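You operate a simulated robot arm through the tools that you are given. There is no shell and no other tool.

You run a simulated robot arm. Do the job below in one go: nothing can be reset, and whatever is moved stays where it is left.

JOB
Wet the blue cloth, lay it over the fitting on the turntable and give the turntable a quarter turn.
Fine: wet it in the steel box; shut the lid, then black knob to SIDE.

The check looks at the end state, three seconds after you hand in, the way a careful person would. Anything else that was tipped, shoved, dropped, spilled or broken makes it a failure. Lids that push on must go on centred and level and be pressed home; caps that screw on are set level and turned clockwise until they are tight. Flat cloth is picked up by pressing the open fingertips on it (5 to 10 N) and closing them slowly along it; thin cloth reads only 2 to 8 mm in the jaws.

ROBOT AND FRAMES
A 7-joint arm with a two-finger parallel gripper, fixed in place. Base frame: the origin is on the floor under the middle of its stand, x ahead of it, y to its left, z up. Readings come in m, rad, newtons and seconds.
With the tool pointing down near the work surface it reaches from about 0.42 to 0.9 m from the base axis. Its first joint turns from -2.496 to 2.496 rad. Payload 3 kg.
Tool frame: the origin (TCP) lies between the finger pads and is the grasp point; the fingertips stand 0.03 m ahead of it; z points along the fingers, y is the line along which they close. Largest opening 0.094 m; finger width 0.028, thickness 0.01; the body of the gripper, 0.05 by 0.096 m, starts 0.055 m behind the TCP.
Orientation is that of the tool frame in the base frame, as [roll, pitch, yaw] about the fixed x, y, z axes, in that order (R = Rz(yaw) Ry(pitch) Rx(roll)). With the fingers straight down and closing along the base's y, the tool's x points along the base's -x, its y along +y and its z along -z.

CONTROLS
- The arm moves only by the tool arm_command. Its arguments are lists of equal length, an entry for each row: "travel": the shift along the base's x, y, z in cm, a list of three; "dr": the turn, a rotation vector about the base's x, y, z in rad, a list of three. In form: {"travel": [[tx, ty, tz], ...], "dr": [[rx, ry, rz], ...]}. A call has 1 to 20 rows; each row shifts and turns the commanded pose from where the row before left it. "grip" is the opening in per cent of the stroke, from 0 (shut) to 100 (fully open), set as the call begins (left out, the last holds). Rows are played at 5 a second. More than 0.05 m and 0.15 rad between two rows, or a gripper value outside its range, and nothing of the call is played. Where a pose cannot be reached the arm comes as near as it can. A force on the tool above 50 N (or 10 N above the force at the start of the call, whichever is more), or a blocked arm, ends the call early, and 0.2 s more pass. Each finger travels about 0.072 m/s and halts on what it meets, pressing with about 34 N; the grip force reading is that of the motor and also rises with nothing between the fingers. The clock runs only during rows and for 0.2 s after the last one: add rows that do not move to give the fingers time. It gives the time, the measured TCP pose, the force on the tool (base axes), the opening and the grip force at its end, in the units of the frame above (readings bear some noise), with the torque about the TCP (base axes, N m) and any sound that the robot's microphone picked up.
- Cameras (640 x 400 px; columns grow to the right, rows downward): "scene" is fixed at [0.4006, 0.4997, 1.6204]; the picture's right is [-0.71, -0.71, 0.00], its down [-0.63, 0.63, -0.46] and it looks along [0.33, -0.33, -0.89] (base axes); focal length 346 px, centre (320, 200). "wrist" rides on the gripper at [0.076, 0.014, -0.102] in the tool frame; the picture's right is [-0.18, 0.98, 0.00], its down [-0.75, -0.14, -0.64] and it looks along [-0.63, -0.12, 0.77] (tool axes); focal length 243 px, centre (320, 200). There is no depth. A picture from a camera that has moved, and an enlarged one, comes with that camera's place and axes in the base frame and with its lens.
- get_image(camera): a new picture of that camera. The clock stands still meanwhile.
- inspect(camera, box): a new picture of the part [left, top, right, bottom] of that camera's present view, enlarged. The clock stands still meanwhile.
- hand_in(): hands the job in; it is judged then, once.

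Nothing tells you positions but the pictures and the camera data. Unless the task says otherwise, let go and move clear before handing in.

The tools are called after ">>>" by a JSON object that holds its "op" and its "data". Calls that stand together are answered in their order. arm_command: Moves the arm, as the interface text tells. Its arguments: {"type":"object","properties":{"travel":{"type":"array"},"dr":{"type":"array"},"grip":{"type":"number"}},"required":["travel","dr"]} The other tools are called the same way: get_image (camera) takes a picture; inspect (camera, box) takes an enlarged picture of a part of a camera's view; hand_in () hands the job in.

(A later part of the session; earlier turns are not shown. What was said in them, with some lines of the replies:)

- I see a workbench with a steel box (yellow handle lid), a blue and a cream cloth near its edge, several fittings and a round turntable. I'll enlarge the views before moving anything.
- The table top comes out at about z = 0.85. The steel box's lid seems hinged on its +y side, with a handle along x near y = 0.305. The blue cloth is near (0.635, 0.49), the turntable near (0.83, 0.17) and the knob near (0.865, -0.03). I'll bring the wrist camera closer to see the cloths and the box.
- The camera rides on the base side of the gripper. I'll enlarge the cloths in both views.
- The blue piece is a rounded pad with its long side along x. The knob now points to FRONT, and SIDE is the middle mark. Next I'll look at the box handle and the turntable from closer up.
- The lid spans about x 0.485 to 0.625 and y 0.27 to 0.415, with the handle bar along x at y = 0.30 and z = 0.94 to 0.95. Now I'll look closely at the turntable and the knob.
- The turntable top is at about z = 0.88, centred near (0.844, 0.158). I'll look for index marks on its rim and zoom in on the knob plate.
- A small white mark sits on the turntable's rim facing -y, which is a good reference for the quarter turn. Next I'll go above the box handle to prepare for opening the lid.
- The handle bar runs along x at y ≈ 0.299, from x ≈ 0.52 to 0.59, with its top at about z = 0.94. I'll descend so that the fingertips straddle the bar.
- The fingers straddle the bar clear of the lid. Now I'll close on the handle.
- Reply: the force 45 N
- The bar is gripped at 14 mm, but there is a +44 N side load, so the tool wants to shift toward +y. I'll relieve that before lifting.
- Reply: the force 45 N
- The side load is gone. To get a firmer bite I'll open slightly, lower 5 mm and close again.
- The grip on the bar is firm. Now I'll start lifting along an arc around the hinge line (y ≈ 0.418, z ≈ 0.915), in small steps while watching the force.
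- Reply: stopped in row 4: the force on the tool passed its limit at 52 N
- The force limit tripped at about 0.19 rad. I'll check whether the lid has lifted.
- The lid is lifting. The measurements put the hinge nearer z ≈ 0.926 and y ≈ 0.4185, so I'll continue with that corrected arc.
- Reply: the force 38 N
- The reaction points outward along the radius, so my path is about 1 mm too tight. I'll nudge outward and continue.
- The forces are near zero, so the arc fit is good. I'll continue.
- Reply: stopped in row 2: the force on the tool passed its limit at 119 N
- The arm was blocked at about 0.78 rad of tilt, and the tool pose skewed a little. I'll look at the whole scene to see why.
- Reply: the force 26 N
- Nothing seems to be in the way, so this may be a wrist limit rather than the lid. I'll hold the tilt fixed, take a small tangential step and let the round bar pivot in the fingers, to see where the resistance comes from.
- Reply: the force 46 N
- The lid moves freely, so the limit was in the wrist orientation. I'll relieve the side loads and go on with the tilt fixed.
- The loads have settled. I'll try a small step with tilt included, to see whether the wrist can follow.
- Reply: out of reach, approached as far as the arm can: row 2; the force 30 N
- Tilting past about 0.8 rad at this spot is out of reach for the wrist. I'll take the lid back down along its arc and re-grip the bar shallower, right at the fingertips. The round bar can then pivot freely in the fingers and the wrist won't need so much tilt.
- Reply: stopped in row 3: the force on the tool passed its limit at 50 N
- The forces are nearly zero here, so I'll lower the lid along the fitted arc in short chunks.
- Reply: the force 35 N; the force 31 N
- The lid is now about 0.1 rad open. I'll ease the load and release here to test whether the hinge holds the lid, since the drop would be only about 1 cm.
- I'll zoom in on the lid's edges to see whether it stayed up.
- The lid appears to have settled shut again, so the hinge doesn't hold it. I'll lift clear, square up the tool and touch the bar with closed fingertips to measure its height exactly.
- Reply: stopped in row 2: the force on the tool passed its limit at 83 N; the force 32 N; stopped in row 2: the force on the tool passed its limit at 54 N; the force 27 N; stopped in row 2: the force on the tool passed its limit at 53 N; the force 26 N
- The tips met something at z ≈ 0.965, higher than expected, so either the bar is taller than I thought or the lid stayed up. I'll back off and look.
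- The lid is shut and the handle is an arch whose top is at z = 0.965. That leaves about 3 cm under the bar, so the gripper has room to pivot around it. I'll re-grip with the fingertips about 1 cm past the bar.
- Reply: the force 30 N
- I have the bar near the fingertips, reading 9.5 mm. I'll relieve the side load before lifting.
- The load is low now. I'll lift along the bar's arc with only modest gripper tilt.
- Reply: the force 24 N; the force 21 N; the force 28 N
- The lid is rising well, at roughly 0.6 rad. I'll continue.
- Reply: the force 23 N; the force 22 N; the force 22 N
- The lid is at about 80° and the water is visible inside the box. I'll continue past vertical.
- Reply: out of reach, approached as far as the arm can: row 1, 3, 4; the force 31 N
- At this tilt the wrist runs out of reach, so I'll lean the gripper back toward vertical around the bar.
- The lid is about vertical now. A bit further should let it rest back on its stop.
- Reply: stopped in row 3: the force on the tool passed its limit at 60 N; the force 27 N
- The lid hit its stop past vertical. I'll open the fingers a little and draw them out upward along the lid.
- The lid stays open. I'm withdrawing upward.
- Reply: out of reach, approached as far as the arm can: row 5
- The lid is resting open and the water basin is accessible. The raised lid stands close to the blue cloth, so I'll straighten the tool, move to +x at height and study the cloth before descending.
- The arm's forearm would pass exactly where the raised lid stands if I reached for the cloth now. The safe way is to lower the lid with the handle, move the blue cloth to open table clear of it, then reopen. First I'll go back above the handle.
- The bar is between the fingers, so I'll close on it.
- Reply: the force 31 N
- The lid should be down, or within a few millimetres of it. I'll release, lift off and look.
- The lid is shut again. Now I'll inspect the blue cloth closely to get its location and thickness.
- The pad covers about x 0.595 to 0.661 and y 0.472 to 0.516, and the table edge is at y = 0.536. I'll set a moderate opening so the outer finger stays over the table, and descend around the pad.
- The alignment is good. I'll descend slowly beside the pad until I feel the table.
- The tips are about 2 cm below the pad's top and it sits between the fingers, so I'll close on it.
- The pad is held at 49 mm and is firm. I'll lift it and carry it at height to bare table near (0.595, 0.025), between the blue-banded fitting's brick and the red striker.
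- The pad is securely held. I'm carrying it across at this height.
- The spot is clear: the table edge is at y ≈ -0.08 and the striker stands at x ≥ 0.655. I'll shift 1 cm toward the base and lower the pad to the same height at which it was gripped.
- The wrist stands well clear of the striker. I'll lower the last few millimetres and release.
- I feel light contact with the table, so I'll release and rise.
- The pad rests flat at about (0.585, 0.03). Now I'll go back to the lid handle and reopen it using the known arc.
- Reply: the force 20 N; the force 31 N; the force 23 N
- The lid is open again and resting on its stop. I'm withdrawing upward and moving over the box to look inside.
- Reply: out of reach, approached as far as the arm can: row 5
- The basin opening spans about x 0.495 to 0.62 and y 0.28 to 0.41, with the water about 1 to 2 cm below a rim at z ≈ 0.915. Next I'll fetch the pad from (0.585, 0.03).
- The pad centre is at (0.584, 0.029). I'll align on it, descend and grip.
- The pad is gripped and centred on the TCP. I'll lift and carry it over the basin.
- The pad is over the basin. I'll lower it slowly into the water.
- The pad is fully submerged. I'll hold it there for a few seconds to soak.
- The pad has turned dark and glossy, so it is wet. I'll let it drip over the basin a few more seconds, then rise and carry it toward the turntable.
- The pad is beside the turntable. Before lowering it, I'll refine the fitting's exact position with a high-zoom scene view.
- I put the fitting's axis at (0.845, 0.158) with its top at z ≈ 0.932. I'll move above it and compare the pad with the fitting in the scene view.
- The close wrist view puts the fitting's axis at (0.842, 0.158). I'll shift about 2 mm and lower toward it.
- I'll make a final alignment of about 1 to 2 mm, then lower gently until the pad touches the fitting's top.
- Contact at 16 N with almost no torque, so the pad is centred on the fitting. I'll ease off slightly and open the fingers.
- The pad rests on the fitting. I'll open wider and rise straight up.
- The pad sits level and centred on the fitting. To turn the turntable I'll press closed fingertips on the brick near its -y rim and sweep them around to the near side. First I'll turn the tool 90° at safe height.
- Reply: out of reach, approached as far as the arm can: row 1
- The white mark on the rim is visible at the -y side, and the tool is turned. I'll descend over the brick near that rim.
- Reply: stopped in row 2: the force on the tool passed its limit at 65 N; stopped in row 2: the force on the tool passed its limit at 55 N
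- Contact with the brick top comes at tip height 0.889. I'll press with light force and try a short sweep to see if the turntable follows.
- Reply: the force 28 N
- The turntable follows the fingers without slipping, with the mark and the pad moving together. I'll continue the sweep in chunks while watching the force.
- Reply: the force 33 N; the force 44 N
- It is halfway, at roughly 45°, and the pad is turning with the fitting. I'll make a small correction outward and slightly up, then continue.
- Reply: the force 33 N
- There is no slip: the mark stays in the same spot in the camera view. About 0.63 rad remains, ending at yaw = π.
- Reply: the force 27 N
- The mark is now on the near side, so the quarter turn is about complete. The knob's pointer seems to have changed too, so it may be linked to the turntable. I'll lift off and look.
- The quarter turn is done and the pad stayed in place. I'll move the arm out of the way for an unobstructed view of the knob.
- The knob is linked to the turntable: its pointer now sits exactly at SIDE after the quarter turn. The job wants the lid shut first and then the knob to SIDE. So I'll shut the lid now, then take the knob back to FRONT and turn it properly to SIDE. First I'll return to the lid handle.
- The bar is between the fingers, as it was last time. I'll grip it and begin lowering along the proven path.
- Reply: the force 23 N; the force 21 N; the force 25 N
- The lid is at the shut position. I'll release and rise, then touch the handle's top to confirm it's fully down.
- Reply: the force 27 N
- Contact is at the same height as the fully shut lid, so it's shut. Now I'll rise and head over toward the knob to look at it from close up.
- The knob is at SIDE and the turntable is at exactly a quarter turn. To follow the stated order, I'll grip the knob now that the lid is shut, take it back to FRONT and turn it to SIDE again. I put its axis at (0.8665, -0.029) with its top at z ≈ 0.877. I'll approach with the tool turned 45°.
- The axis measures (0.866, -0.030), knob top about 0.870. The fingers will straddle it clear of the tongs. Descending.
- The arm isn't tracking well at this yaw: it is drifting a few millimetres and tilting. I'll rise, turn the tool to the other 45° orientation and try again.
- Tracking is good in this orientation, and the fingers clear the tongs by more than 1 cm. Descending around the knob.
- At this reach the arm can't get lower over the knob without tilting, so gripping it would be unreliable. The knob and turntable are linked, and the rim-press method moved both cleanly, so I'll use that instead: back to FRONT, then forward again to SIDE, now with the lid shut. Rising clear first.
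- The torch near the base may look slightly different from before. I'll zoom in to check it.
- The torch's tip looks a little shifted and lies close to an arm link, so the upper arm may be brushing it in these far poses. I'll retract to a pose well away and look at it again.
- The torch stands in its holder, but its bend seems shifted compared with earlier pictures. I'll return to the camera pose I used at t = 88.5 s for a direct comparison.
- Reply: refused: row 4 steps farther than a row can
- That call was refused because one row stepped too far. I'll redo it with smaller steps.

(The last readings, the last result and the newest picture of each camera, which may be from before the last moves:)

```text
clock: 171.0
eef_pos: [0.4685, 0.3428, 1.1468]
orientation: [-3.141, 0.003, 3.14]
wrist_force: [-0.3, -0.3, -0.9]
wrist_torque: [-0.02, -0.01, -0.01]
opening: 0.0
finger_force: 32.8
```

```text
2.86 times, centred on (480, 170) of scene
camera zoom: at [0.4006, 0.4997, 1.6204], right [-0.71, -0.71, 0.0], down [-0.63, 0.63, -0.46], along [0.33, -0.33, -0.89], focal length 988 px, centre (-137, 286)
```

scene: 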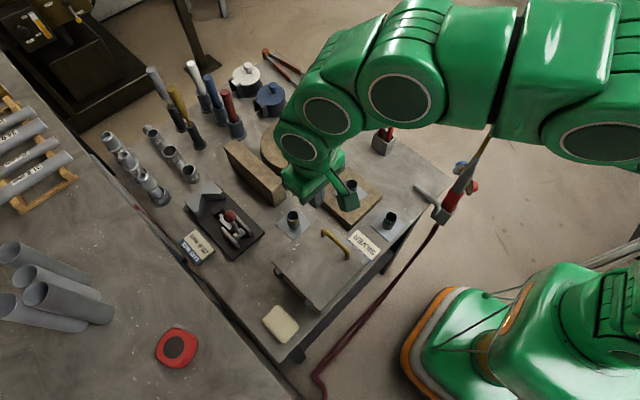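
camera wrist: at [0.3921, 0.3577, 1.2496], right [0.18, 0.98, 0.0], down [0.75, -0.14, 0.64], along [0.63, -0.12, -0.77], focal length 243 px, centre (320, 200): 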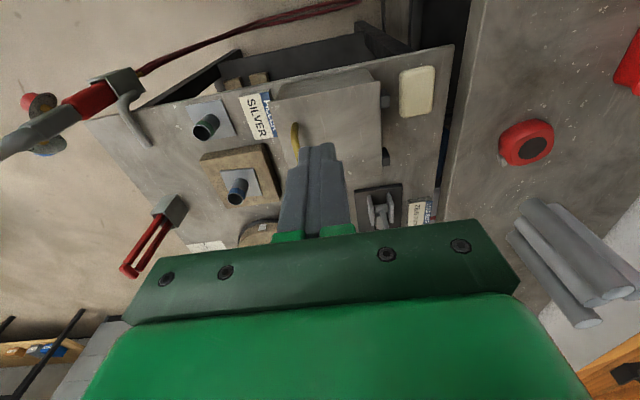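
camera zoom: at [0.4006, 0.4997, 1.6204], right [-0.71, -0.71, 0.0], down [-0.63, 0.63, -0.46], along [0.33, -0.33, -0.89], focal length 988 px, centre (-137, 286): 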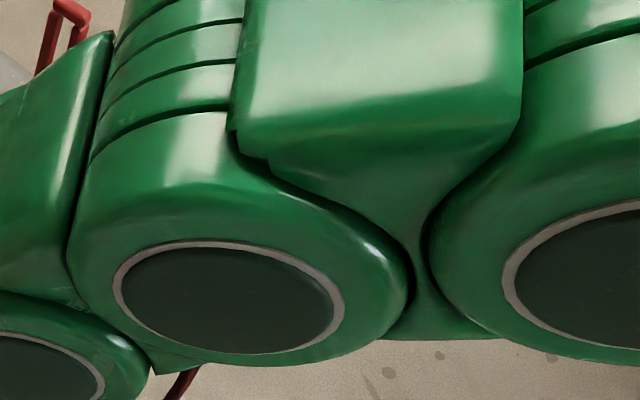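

The torch shows only a change of a few degrees in its holder, so I'll keep the arm away from that side from here on. To set the knob after the lid is shut, as instructed, I'll swing the turntable back about 60° and return it, working from its +y side, far from the torch. First I'll hover there and check.

>>> {"op": "arm_command", "data": {"travel": [[4.2, -1.56, -0.6], [4.2, -1.56, -0.6], [4.2, -1.56, -0.6], [4.2, -1.56, -0.6], [4.3, -1.56, -0.6], [4.3, -1.56, -0.6], [4.3, -1.56, -0.6], [4.3, -1.56, -0.6], [0, 0, 0]], "dr": [[0, 0, 0], [0, 0, 0], [0, 0, 0], [0, 0, -0.105], [0, 0, -0.105], [0, 0, -0.105], [0, 0, -0.105], [0, 0, -0.1036], [0, 0, 0]]}}

>>> {"op": "get_image", "data": {"camera": "scene"}}

>>> {"op": "inspect", "data": {"camera": "scene", "box": [400, 100, 560, 240]}}

>>> {"op": "get_image", "data": {"camera": "wrist"}}

```text
clock: 173.0
eef_pos: [0.8075, 0.2165, 1.0985]
orientation: [3.141, -0.001, 2.616]
wrist_force: [0.5, 0.1, 0.1]
wrist_torque: [-0.02, -0.06, 0.0]
opening: 0.0001
finger_force: 33.2
```

```text
taken
```

scene: 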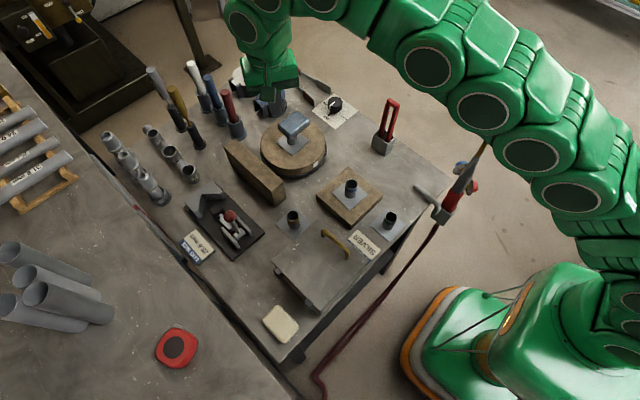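

```text
2.86 times, centred on (480, 170) of scene
camera zoom: at [0.4006, 0.4997, 1.6204], right [-0.71, -0.71, 0.0], down [-0.63, 0.63, -0.46], along [0.33, -0.33, -0.89], focal length 988 px, centre (-137, 286)
```

zoom: 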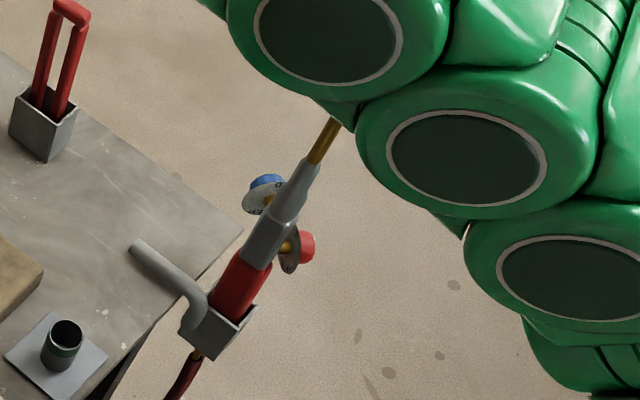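

```text
taken
camera wrist: at [0.7494, 0.2671, 1.2019], right [0.65, 0.76, 0.0], down [0.58, -0.5, 0.64], along [0.49, -0.42, -0.77], focal length 243 px, centre (320, 200)
```

wrist: 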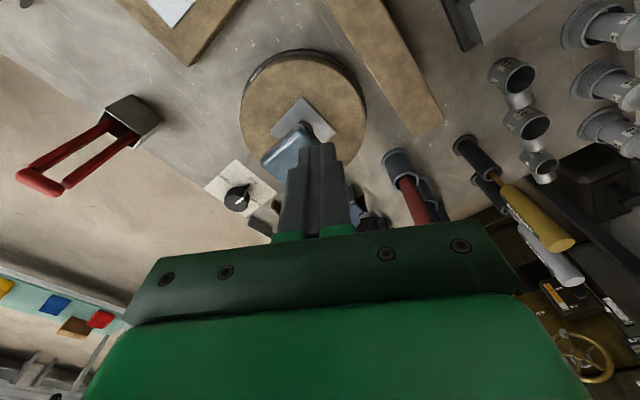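

The torch's body hasn't moved, and the arm passes well above it here. I'll descend over the brick's rim.

>>> {"op": "arm_command", "data": {"travel": [[0.08, 0.14, -4], [0, 0, -4], [0, 0, -4], [0, 0, -4], [0, 0, 0]], "dr": [[0, 0, 0], [0, 0, 0], [0, 0, 0], [0, 0, 0], [0, 0, 0]]}}

>>> {"op": "inspect", "data": {"camera": "scene", "box": [400, 100, 560, 240]}}

>>> {"op": "inspect", "data": {"camera": "scene", "box": [230, 70, 350, 190]}}

>>> {"op": "get_image", "data": {"camera": "wrist"}}

```text
clock: 174.2
eef_pos: [0.8095, 0.2196, 0.939]
orientation: [3.141, 0.002, 2.616]
wrist_force: [0.2, -0.7, 0.3]
wrist_torque: [0.03, 0.01, -0.02]
opening: 0.0
finger_force: 33.0
```

```text
2.86 times, centred on (480, 170) of scene
camera zoom: at [0.4006, 0.4997, 1.6204], right [-0.71, -0.71, 0.0], down [-0.63, 0.63, -0.46], along [0.33, -0.33, -0.89], focal length 988 px, centre (-137, 286)
```

zoom: 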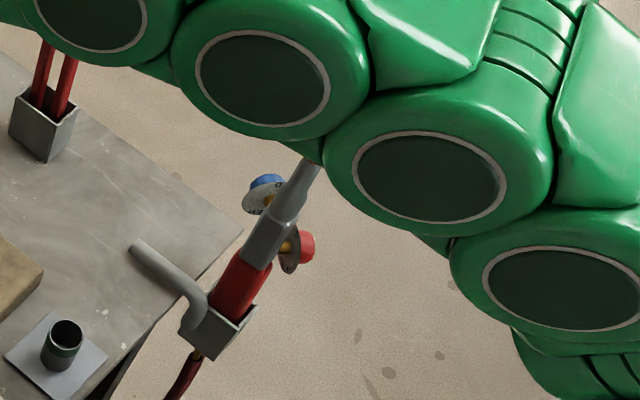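

```text
3.33 times, centred on (290, 130) of scene
camera zoom: at [0.4006, 0.4997, 1.6204], right [-0.71, -0.71, 0.0], down [-0.63, 0.63, -0.46], along [0.33, -0.33, -0.89], focal length 1152 px, centre (420, 433)
```

zoom: 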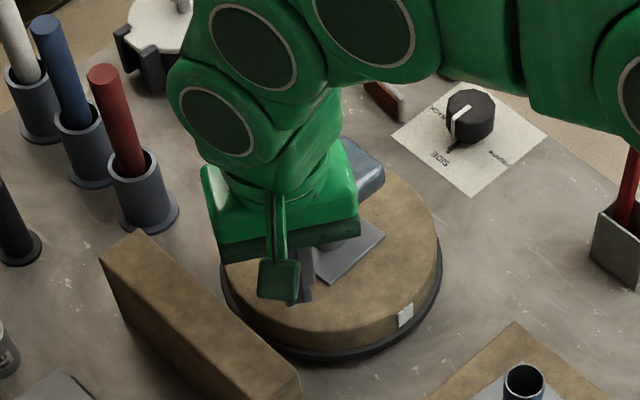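

```text
taken
camera wrist: at [0.7492, 0.2697, 1.0422], right [0.65, 0.76, 0.0], down [0.58, -0.5, 0.64], along [0.49, -0.42, -0.77], focal length 243 px, centre (320, 200)
```

wrist: 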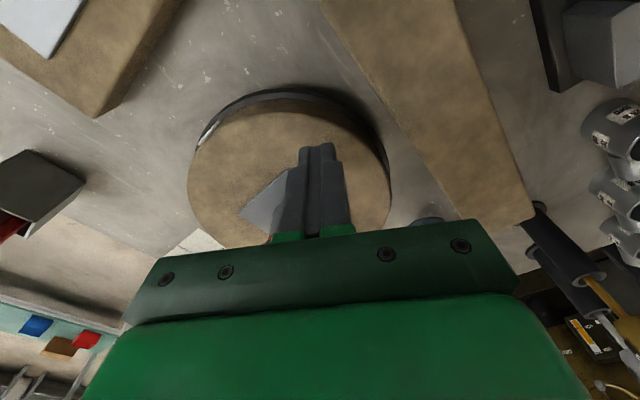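

The torch is unaffected. I'm making light contact with the brick now.

>>> {"op": "arm_command", "data": {"travel": [[-0.1, -0.15, -1.0], [0, 0, -0.6], [0, 0, 0]], "dr": [[0, 0, 0], [0, 0, 0], [0, 0, 0]]}}

>>> {"op": "arm_command", "data": {"travel": [[0, 0, -0.1], [0, 0, -0.1], [0, 0, 0]], "dr": [[0, 0, 0], [0, 0, 0], [0, 0, 0]]}}

```text
clock: 175.0
eef_pos: [0.8073, 0.2189, 0.9253]
orientation: [3.141, 0.001, 2.615]
wrist_force: [-0.4, 0.2, -0.3]
wrist_torque: [-0.02, 0.0, -0.02]
opening: 0.0
finger_force: 32.9
```

```text
clock: 175.8
eef_pos: [0.8068, 0.2188, 0.9213]
orientation: [3.141, 0.0, 2.617]
wrist_force: [0.2, -0.6, -0.4]
wrist_torque: [-0.01, -0.02, 0.0]
opening: 0.0
finger_force: 33.5
```

>>> {"op": "arm_command", "data": {"travel": [[0, 0, -0.1], [0, 0, -0.1], [0, 0, 0]], "dr": [[0, 0, 0], [0, 0, 0], [0, 0, 0]]}}

```text
clock: 176.6
eef_pos: [0.8069, 0.2183, 0.9192]
orientation: [3.141, 0.002, 2.616]
wrist_force: [-3.4, 1.2, 14.0]
wrist_torque: [0.07, 0.28, -0.14]
opening: 0.0
finger_force: 32.6
```

I have contact at 14 N. Now I'll sweep counter-clockwise, toward FRONT, in chunks.

>>> {"op": "arm_command", "data": {"travel": [[-0.5, -0.32, -0.03], [-0.47, -0.36, 0], [-0.44, -0.4, 0], [-0.4, -0.44, 0]], "dr": [[0, 0, 0.0873], [0, 0, 0.0873], [0, 0, 0.0873], [0, 0, 0.0873]]}}

>>> {"op": "inspect", "data": {"camera": "scene", "box": [230, 70, 350, 190]}}

```text
clock: 177.6
eef_pos: [0.788, 0.2029, 0.9195]
orientation: [3.14, 0.003, 2.965]
wrist_force: [-6.6, 9.6, 34.3]
wrist_torque: [0.29, 0.53, 0.13]
opening: 0.0001
finger_force: 33.0
```

```text
3.33 times, centred on (290, 130) of scene
camera zoom: at [0.4006, 0.4997, 1.6204], right [-0.71, -0.71, 0.0], down [-0.63, 0.63, -0.46], along [0.33, -0.33, -0.89], focal length 1152 px, centre (420, 433)
```

zoom: 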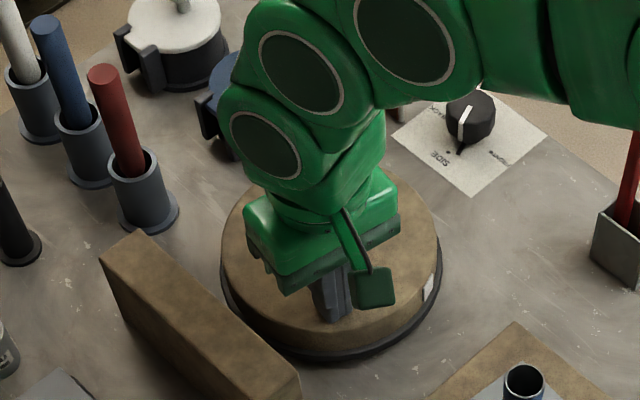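

The knob follows away from SIDE. Continuing.

>>> {"op": "arm_command", "data": {"travel": [[-0.38, -0.46, 0.04], [-0.32, -0.5, 0], [-0.27, -0.53, 0], [-0.23, -0.54, 0]], "dr": [[0, 0, 0.0873], [0, 0, 0.0873], [0, 0, 0.0873], [0, 0, 0.0873]]}}

>>> {"op": "inspect", "data": {"camera": "scene", "box": [400, 100, 560, 240]}}

```text
clock: 178.6
eef_pos: [0.7788, 0.1818, 0.9208]
orientation: [-3.141, 0.004, -2.968]
wrist_force: [-7.1, 3.7, 21.8]
wrist_torque: [-0.01, 0.51, -0.03]
opening: 0.0002
finger_force: 32.5
```

```text
2.86 times, centred on (480, 170) of scene
camera zoom: at [0.4006, 0.4997, 1.6204], right [-0.71, -0.71, 0.0], down [-0.63, 0.63, -0.46], along [0.33, -0.33, -0.89], focal length 988 px, centre (-137, 286)
```

zoom: 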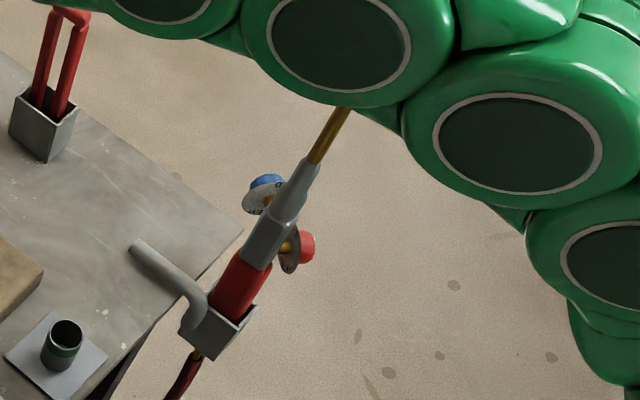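

>>> {"op": "arm_command", "data": {"travel": [[-0.19, -0.57, 0], [-0.13, -0.58, 0], [-0.07, -0.59, 0]], "dr": [[0, 0, 0.0873], [0, 0, 0.0873], [0, 0, 0.0873]]}}

>>> {"op": "inspect", "data": {"camera": "scene", "box": [400, 100, 560, 240]}}

>>> {"op": "inspect", "data": {"camera": "scene", "box": [250, 80, 350, 180]}}

>>> {"op": "get_image", "data": {"camera": "wrist"}}

```text
clock: 179.4
eef_pos: [0.7738, 0.1652, 0.9198]
orientation: [-3.139, 0.002, -2.705]
wrist_force: [11.3, 1.1, 22.8]
wrist_torque: [-0.08, -0.09, 0.07]
opening: 0.0
finger_force: 33.0
```

```text
2.86 times, centred on (480, 170) of scene
camera zoom: at [0.4006, 0.4997, 1.6204], right [-0.71, -0.71, 0.0], down [-0.63, 0.63, -0.46], along [0.33, -0.33, -0.89], focal length 988 px, centre (-137, 286)
```

zoom: 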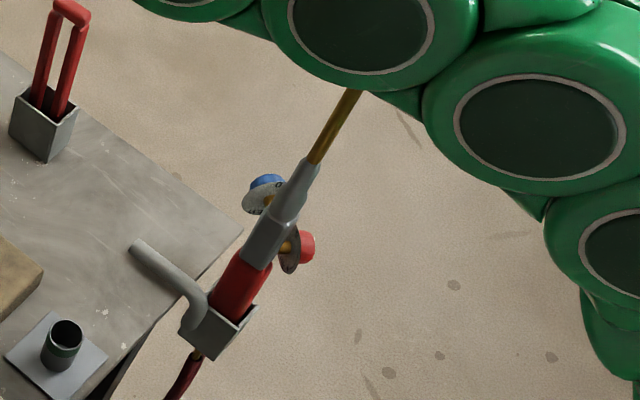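

```text
4.00 times, centred on (300, 130) of scene
camera zoom: at [0.4006, 0.4997, 1.6204], right [-0.71, -0.71, 0.0], down [-0.63, 0.63, -0.46], along [0.33, -0.33, -0.89], focal length 1383 px, centre (400, 480)
```

zoom: 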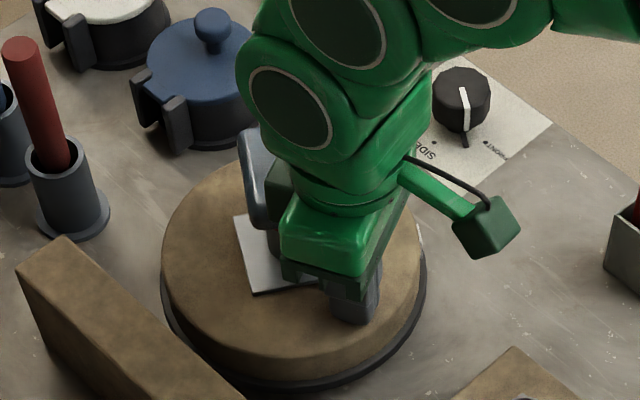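

```text
taken
camera wrist: at [0.6987, 0.1453, 1.0229], right [-0.25, 0.97, 0.0], down [0.74, 0.19, 0.64], along [0.62, 0.16, -0.77], focal length 243 px, centre (320, 200)
```

wrist: 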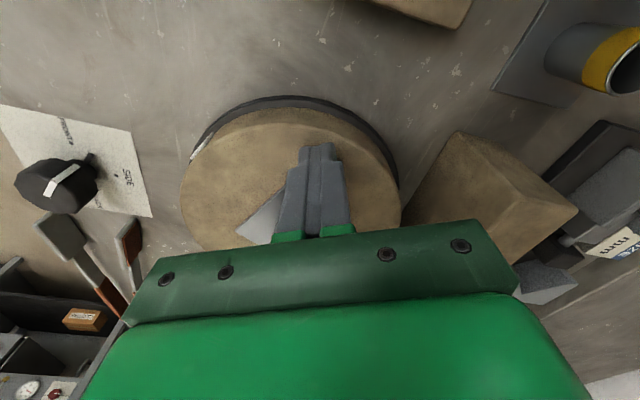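

The knob is well off SIDE, past the midpoint toward FRONT, with the lid shut. Now I'll sweep back clockwise to SIDE along the same arc.

>>> {"op": "arm_command", "data": {"travel": [[0.07, 0.59, 0], [0.13, 0.58, 0], [0.19, 0.57, 0], [0.23, 0.54, 0]], "dr": [[0, 0, -0.0873], [0, 0, -0.0873], [0, 0, -0.0873], [0, 0, -0.0873]]}}

>>> {"op": "arm_command", "data": {"travel": [[0.27, 0.53, 0], [0.32, 0.5, 0], [0.37, 0.46, 0]], "dr": [[0, 0, -0.0873], [0, 0, -0.0873], [0, 0, -0.0873]]}}

```text
clock: 180.4
eef_pos: [0.7802, 0.1892, 0.921]
orientation: [-3.141, 0.002, -3.056]
wrist_force: [-7.9, -0.4, 28.3]
wrist_torque: [-0.05, 0.34, -0.15]
opening: 0.0
finger_force: 32.8
```

```text
clock: 181.2
eef_pos: [0.7909, 0.204, 0.9197]
orientation: [-3.14, 0.003, 2.965]
wrist_force: [-9.5, 4.3, 35.8]
wrist_torque: [0.11, 0.8, -0.25]
opening: 0.0
finger_force: 32.8
```

>>> {"op": "arm_command", "data": {"travel": [[0.4, 0.44, 0.03], [0.44, 0.4, 0], [0.47, 0.36, 0]], "dr": [[0, 0, -0.0873], [0, 0, -0.0873], [0, 0, -0.0873]]}}

>>> {"op": "inspect", "data": {"camera": "scene", "box": [300, 85, 364, 125]}}

>>> {"op": "inspect", "data": {"camera": "scene", "box": [250, 80, 350, 180]}}

```text
clock: 182.0
eef_pos: [0.8033, 0.2148, 0.9199]
orientation: [-3.141, 0.002, 2.703]
wrist_force: [2.3, -4.4, 17.6]
wrist_torque: [-0.06, 0.15, -0.02]
opening: 0.0
finger_force: 33.1
```

```text
10.00 times, centred on (332, 105) of scene
camera zoom: at [0.4006, 0.4997, 1.6204], right [-0.71, -0.71, 0.0], down [-0.63, 0.63, -0.46], along [0.33, -0.33, -0.89], focal length 3458 px, centre (200, 1150)
```

zoom: 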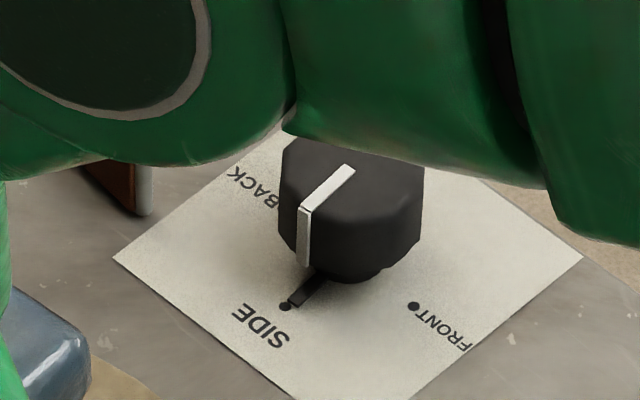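

```text
4.00 times, centred on (300, 130) of scene
camera zoom: at [0.4006, 0.4997, 1.6204], right [-0.71, -0.71, 0.0], down [-0.63, 0.63, -0.46], along [0.33, -0.33, -0.89], focal length 1383 px, centre (400, 480)
```

zoom: 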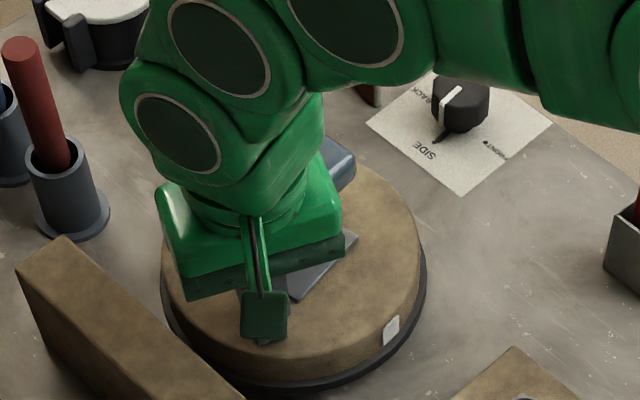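

About 5° remain, so this is the last step.

>>> {"op": "arm_command", "data": {"travel": [[0.25, 0.16, 0], [0.25, 0.16, 0], [0, 0, 0]], "dr": [[0, 0, -0.0437], [0, 0, -0.0437], [0, 0, 0]]}}

>>> {"op": "inspect", "data": {"camera": "scene", "box": [300, 85, 364, 125]}}

>>> {"op": "get_image", "data": {"camera": "wrist"}}

```text
clock: 182.8
eef_pos: [0.8088, 0.2174, 0.9193]
orientation: [-3.141, 0.002, 2.617]
wrist_force: [6.6, -6.0, 15.8]
wrist_torque: [-0.13, 0.02, 0.05]
opening: 0.0002
finger_force: 33.2
```

```text
10.00 times, centred on (332, 105) of scene
camera zoom: at [0.4006, 0.4997, 1.6204], right [-0.71, -0.71, 0.0], down [-0.63, 0.63, -0.46], along [0.33, -0.33, -0.89], focal length 3458 px, centre (200, 1150)
```

zoom: 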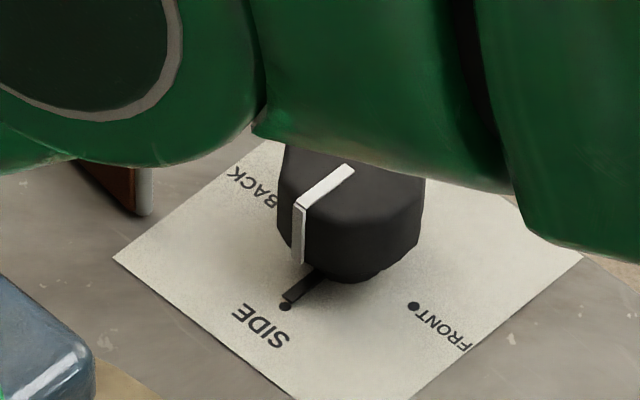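

```text
taken
camera wrist: at [0.7488, 0.2673, 1.023], right [0.65, 0.76, 0.0], down [0.58, -0.5, 0.64], along [0.49, -0.42, -0.77], focal length 243 px, centre (320, 200)
```

wrist: 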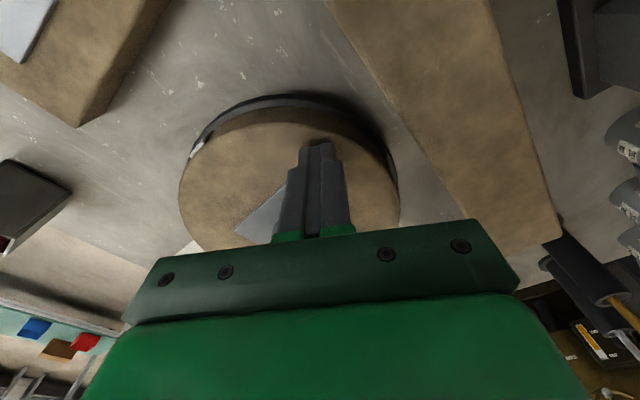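

The pointer is exactly on the SIDE dot again. I'll lift straight off the brick and retreat to a neutral pose.

>>> {"op": "arm_command", "data": {"travel": [[0, 0, 0.3], [0, 0, 1.0], [0, 0, 3], [0, 0, 4], [0, 0, 4], [0, 0, 3], [0, 0, 0]], "dr": [[0, 0, 0], [0, 0, 0], [0, 0, 0], [0, 0, 0], [0, 0, 0], [0, 0, 0], [0, 0, 0]]}}

>>> {"op": "arm_command", "data": {"travel": [[-4.3, 1.56, 0.3], [-4.3, 1.56, 0.3], [-4.2, 1.56, 0.3], [-4.2, 1.56, 0.3], [-4.2, 1.56, 0.2], [-4.2, 1.56, 0], [-4.2, 1.56, 0], [-4.2, 1.5, 0], [0, 0, 0]], "dr": [[0, 0, 0], [0, 0, 0.105], [0, 0, 0.105], [0, 0, 0.105], [0, 0, 0.105], [0, 0, 0.104], [0, 0, 0], [0, 0, 0], [0, 0, 0]]}}

>>> {"op": "get_image", "data": {"camera": "scene"}}

>>> {"op": "inspect", "data": {"camera": "scene", "box": [250, 80, 350, 180]}}

>>> {"op": "inspect", "data": {"camera": "scene", "box": [300, 85, 364, 125]}}

```text
clock: 184.4
eef_pos: [0.8084, 0.2166, 1.0731]
orientation: [-3.14, 0.001, 2.617]
wrist_force: [-0.1, 1.1, 0.6]
wrist_torque: [-0.03, -0.01, 0.02]
opening: 0.0002
finger_force: 32.7
```

```text
clock: 186.4
eef_pos: [0.4672, 0.3406, 1.0856]
orientation: [3.141, -0.001, -3.139]
wrist_force: [0.3, -0.7, 0.4]
wrist_torque: [-0.01, -0.03, -0.03]
opening: 0.0
finger_force: 33.0
```

```text
taken
```

scene: 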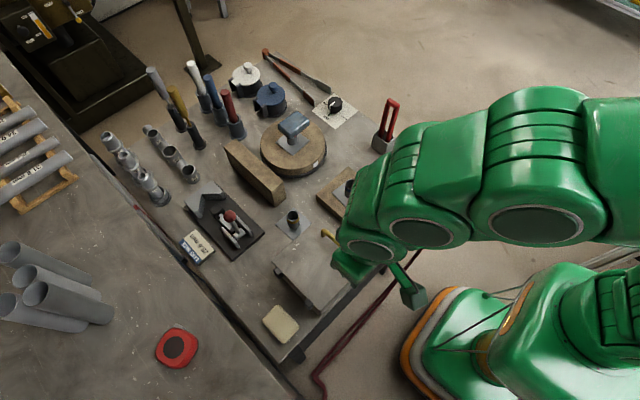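

```text
4.00 times, centred on (300, 130) of scene
camera zoom: at [0.4006, 0.4997, 1.6204], right [-0.71, -0.71, 0.0], down [-0.63, 0.63, -0.46], along [0.33, -0.33, -0.89], focal length 1383 px, centre (400, 480)
```

zoom: 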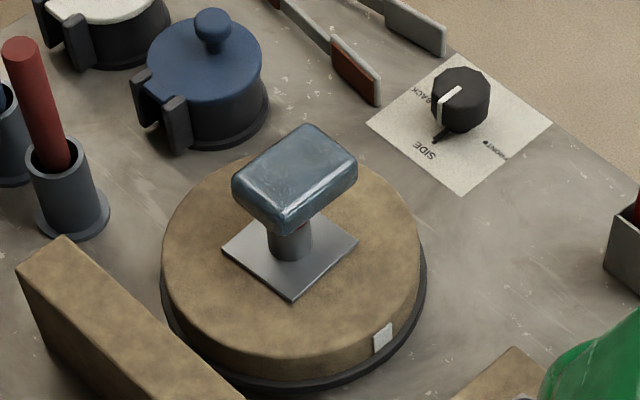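

```text
10.00 times, centred on (332, 105) of scene
camera zoom: at [0.4006, 0.4997, 1.6204], right [-0.71, -0.71, 0.0], down [-0.63, 0.63, -0.46], along [0.33, -0.33, -0.89], focal length 3458 px, centre (200, 1150)
```

zoom: 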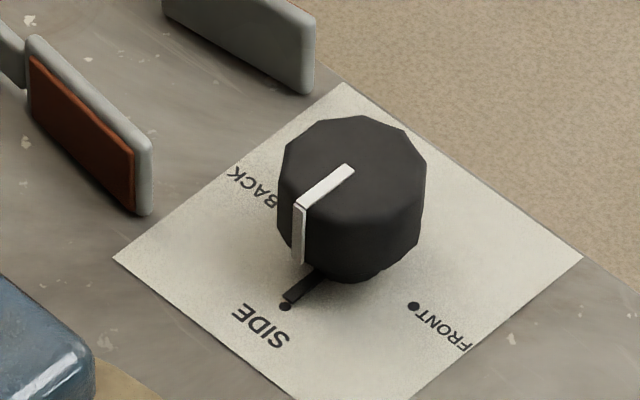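

Everything reads as intended: the wet pad is on the fitting, the turntable is a quarter turn on, and the knob is at SIDE. I'll move to a pose that leaves the torch and the box in clear view for a last check.

>>> {"op": "arm_command", "data": {"travel": [[2, -2, 0.5], [3.2, -3.4, 0], [3.2, -3.4, 0], [3.2, -3.4, 0], [3.2, -3.4, 0], [3.2, -3.4, 0], [0, 0, 0]], "dr": [[0, 0, 0], [0, 0, 0], [0, 0, 0], [0, 0, 0], [0, 0, 0], [0, 0, 0], [0, 0, 0]]}}

>>> {"op": "get_image", "data": {"camera": "scene"}}

>>> {"op": "inspect", "data": {"camera": "scene", "box": [400, 100, 560, 240]}}

>>> {"op": "inspect", "data": {"camera": "scene", "box": [250, 200, 410, 350]}}

```text
clock: 188.0
eef_pos: [0.6489, 0.1488, 1.0887]
orientation: [-3.141, 0.001, 3.141]
wrist_force: [-0.1, 0.4, -0.2]
wrist_torque: [-0.01, 0.0, 0.03]
opening: 0.0
finger_force: 33.0
```

```text
taken
```

scene: 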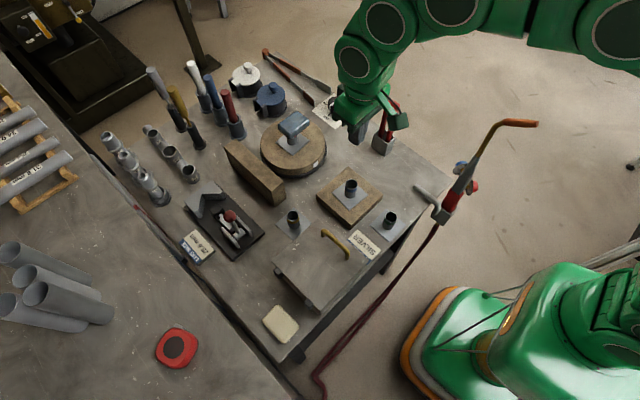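

```text
2.86 times, centred on (480, 170) of scene
camera zoom: at [0.4006, 0.4997, 1.6204], right [-0.71, -0.71, 0.0], down [-0.63, 0.63, -0.46], along [0.33, -0.33, -0.89], focal length 988 px, centre (-137, 286)
```

zoom: 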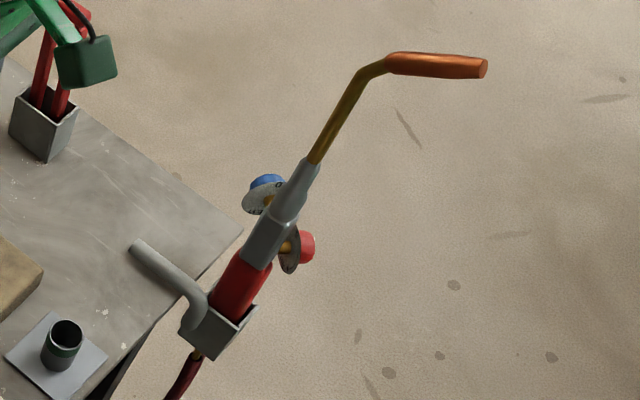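

```text
2.67 times, centred on (330, 275) of scene
camera zoom: at [0.4006, 0.4997, 1.6204], right [-0.71, -0.71, 0.0], down [-0.63, 0.63, -0.46], along [0.33, -0.33, -0.89], focal length 922 px, centre (293, 0)
```

zoom: 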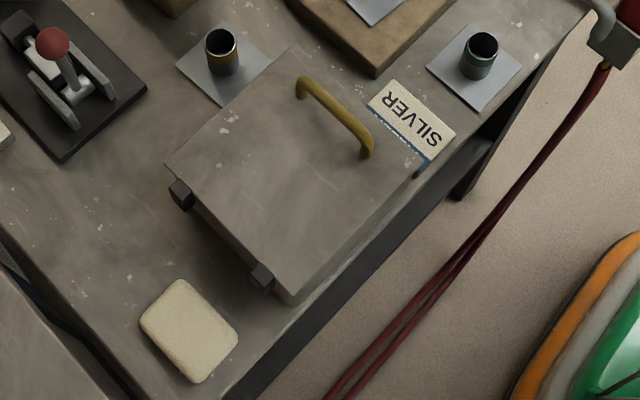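

The lid is shut and the torch is still in its holder. I'll return to the exact starting pose so I can compare the wrist view with the first picture.

>>> {"op": "arm_command", "data": {"travel": [[-3.5, 2.3, 2.4], [-3.5, 2.3, 2.4], [-3.5, 2.35, 2.4], [-3.5, 2.35, 2.4], [-3.5, 2.35, 2.4], [-3.5, 2.4, 2.4], [-3.53, 2.4, 2.4], [0, 0, 0]], "dr": [[0, 0, 0], [0, 0, 0], [0, 0, 0], [0, 0, 0], [0, 0, 0], [0, 0, 0], [0, 0, 0], [0, 0, 0]], "grip": 100}}

>>> {"op": "get_image", "data": {"camera": "wrist"}}

>>> {"op": "get_image", "data": {"camera": "scene"}}

```text
clock: 189.8
eef_pos: [0.4048, 0.3147, 1.2603]
orientation: [3.141, 0.0, -3.14]
wrist_force: [0.7, -0.5, 0.4]
wrist_torque: [0.0, 0.01, 0.0]
opening: 0.094
finger_force: 0.1
```

```text
taken
camera wrist: at [0.328, 0.3282, 1.363], right [0.18, 0.98, 0.0], down [0.75, -0.14, 0.64], along [0.63, -0.12, -0.77], focal length 243 px, centre (320, 200)
```

wrist: 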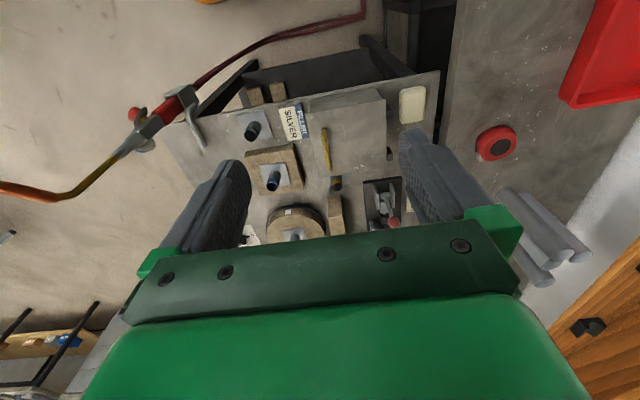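

```text
taken
```

scene: 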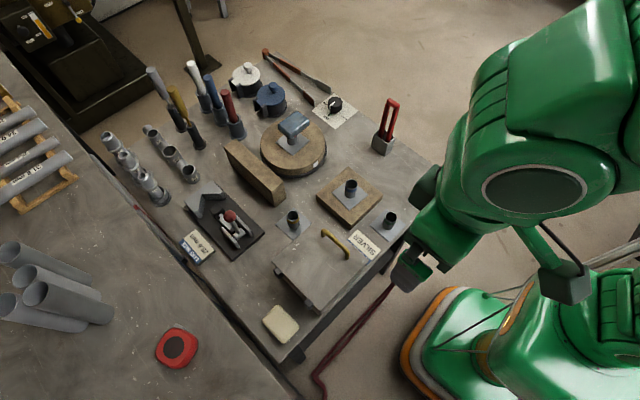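

From the starting pose everything matches the first picture except for these intended changes:
- **Pad:** wet and resting centred on the turntable's fitting.
- **Turntable:** a quarter turn on.
- **Lid:** shut.
- **Knob:** at SIDE.

The torch still sits in its holder but leans about 5° differently from the first picture, probably from an arm brush. I judge that safer to leave alone. The gripper is empty and clear, so I'm handing in.

>>> {"op": "hand_in", "data": {}}

```text
The job is handed in.
```

The job is handed in: the blue cloth is wet and resting on the turntable's fitting, and the turntable is a quarter turn on. The lid is shut and the black knob is at SIDE.

- **Torch:** it still sits in its holder but leans about 5° differently from the start, most likely from the arm brushing it during the far reaches. I left it alone because nudging it back could have made it worse. If the check is strict about anything being moved, this is the likeliest problem.
- **Knob and turntable:** they are linked, so turning the turntable by its brick top also brought the knob to SIDE while the lid was still open. To keep your order, I shut the lid, turned the turntable back about 55° the same way, and returned it to SIDE. I couldn't grip the knob itself at that reach.
- **Cloth:** it is a firm pad rather than a thin cloth, so it rests on top of the fitting instead of draping over it. I set it down once on bare table before wetting it, because the open lid blocked reaching it where it lay.
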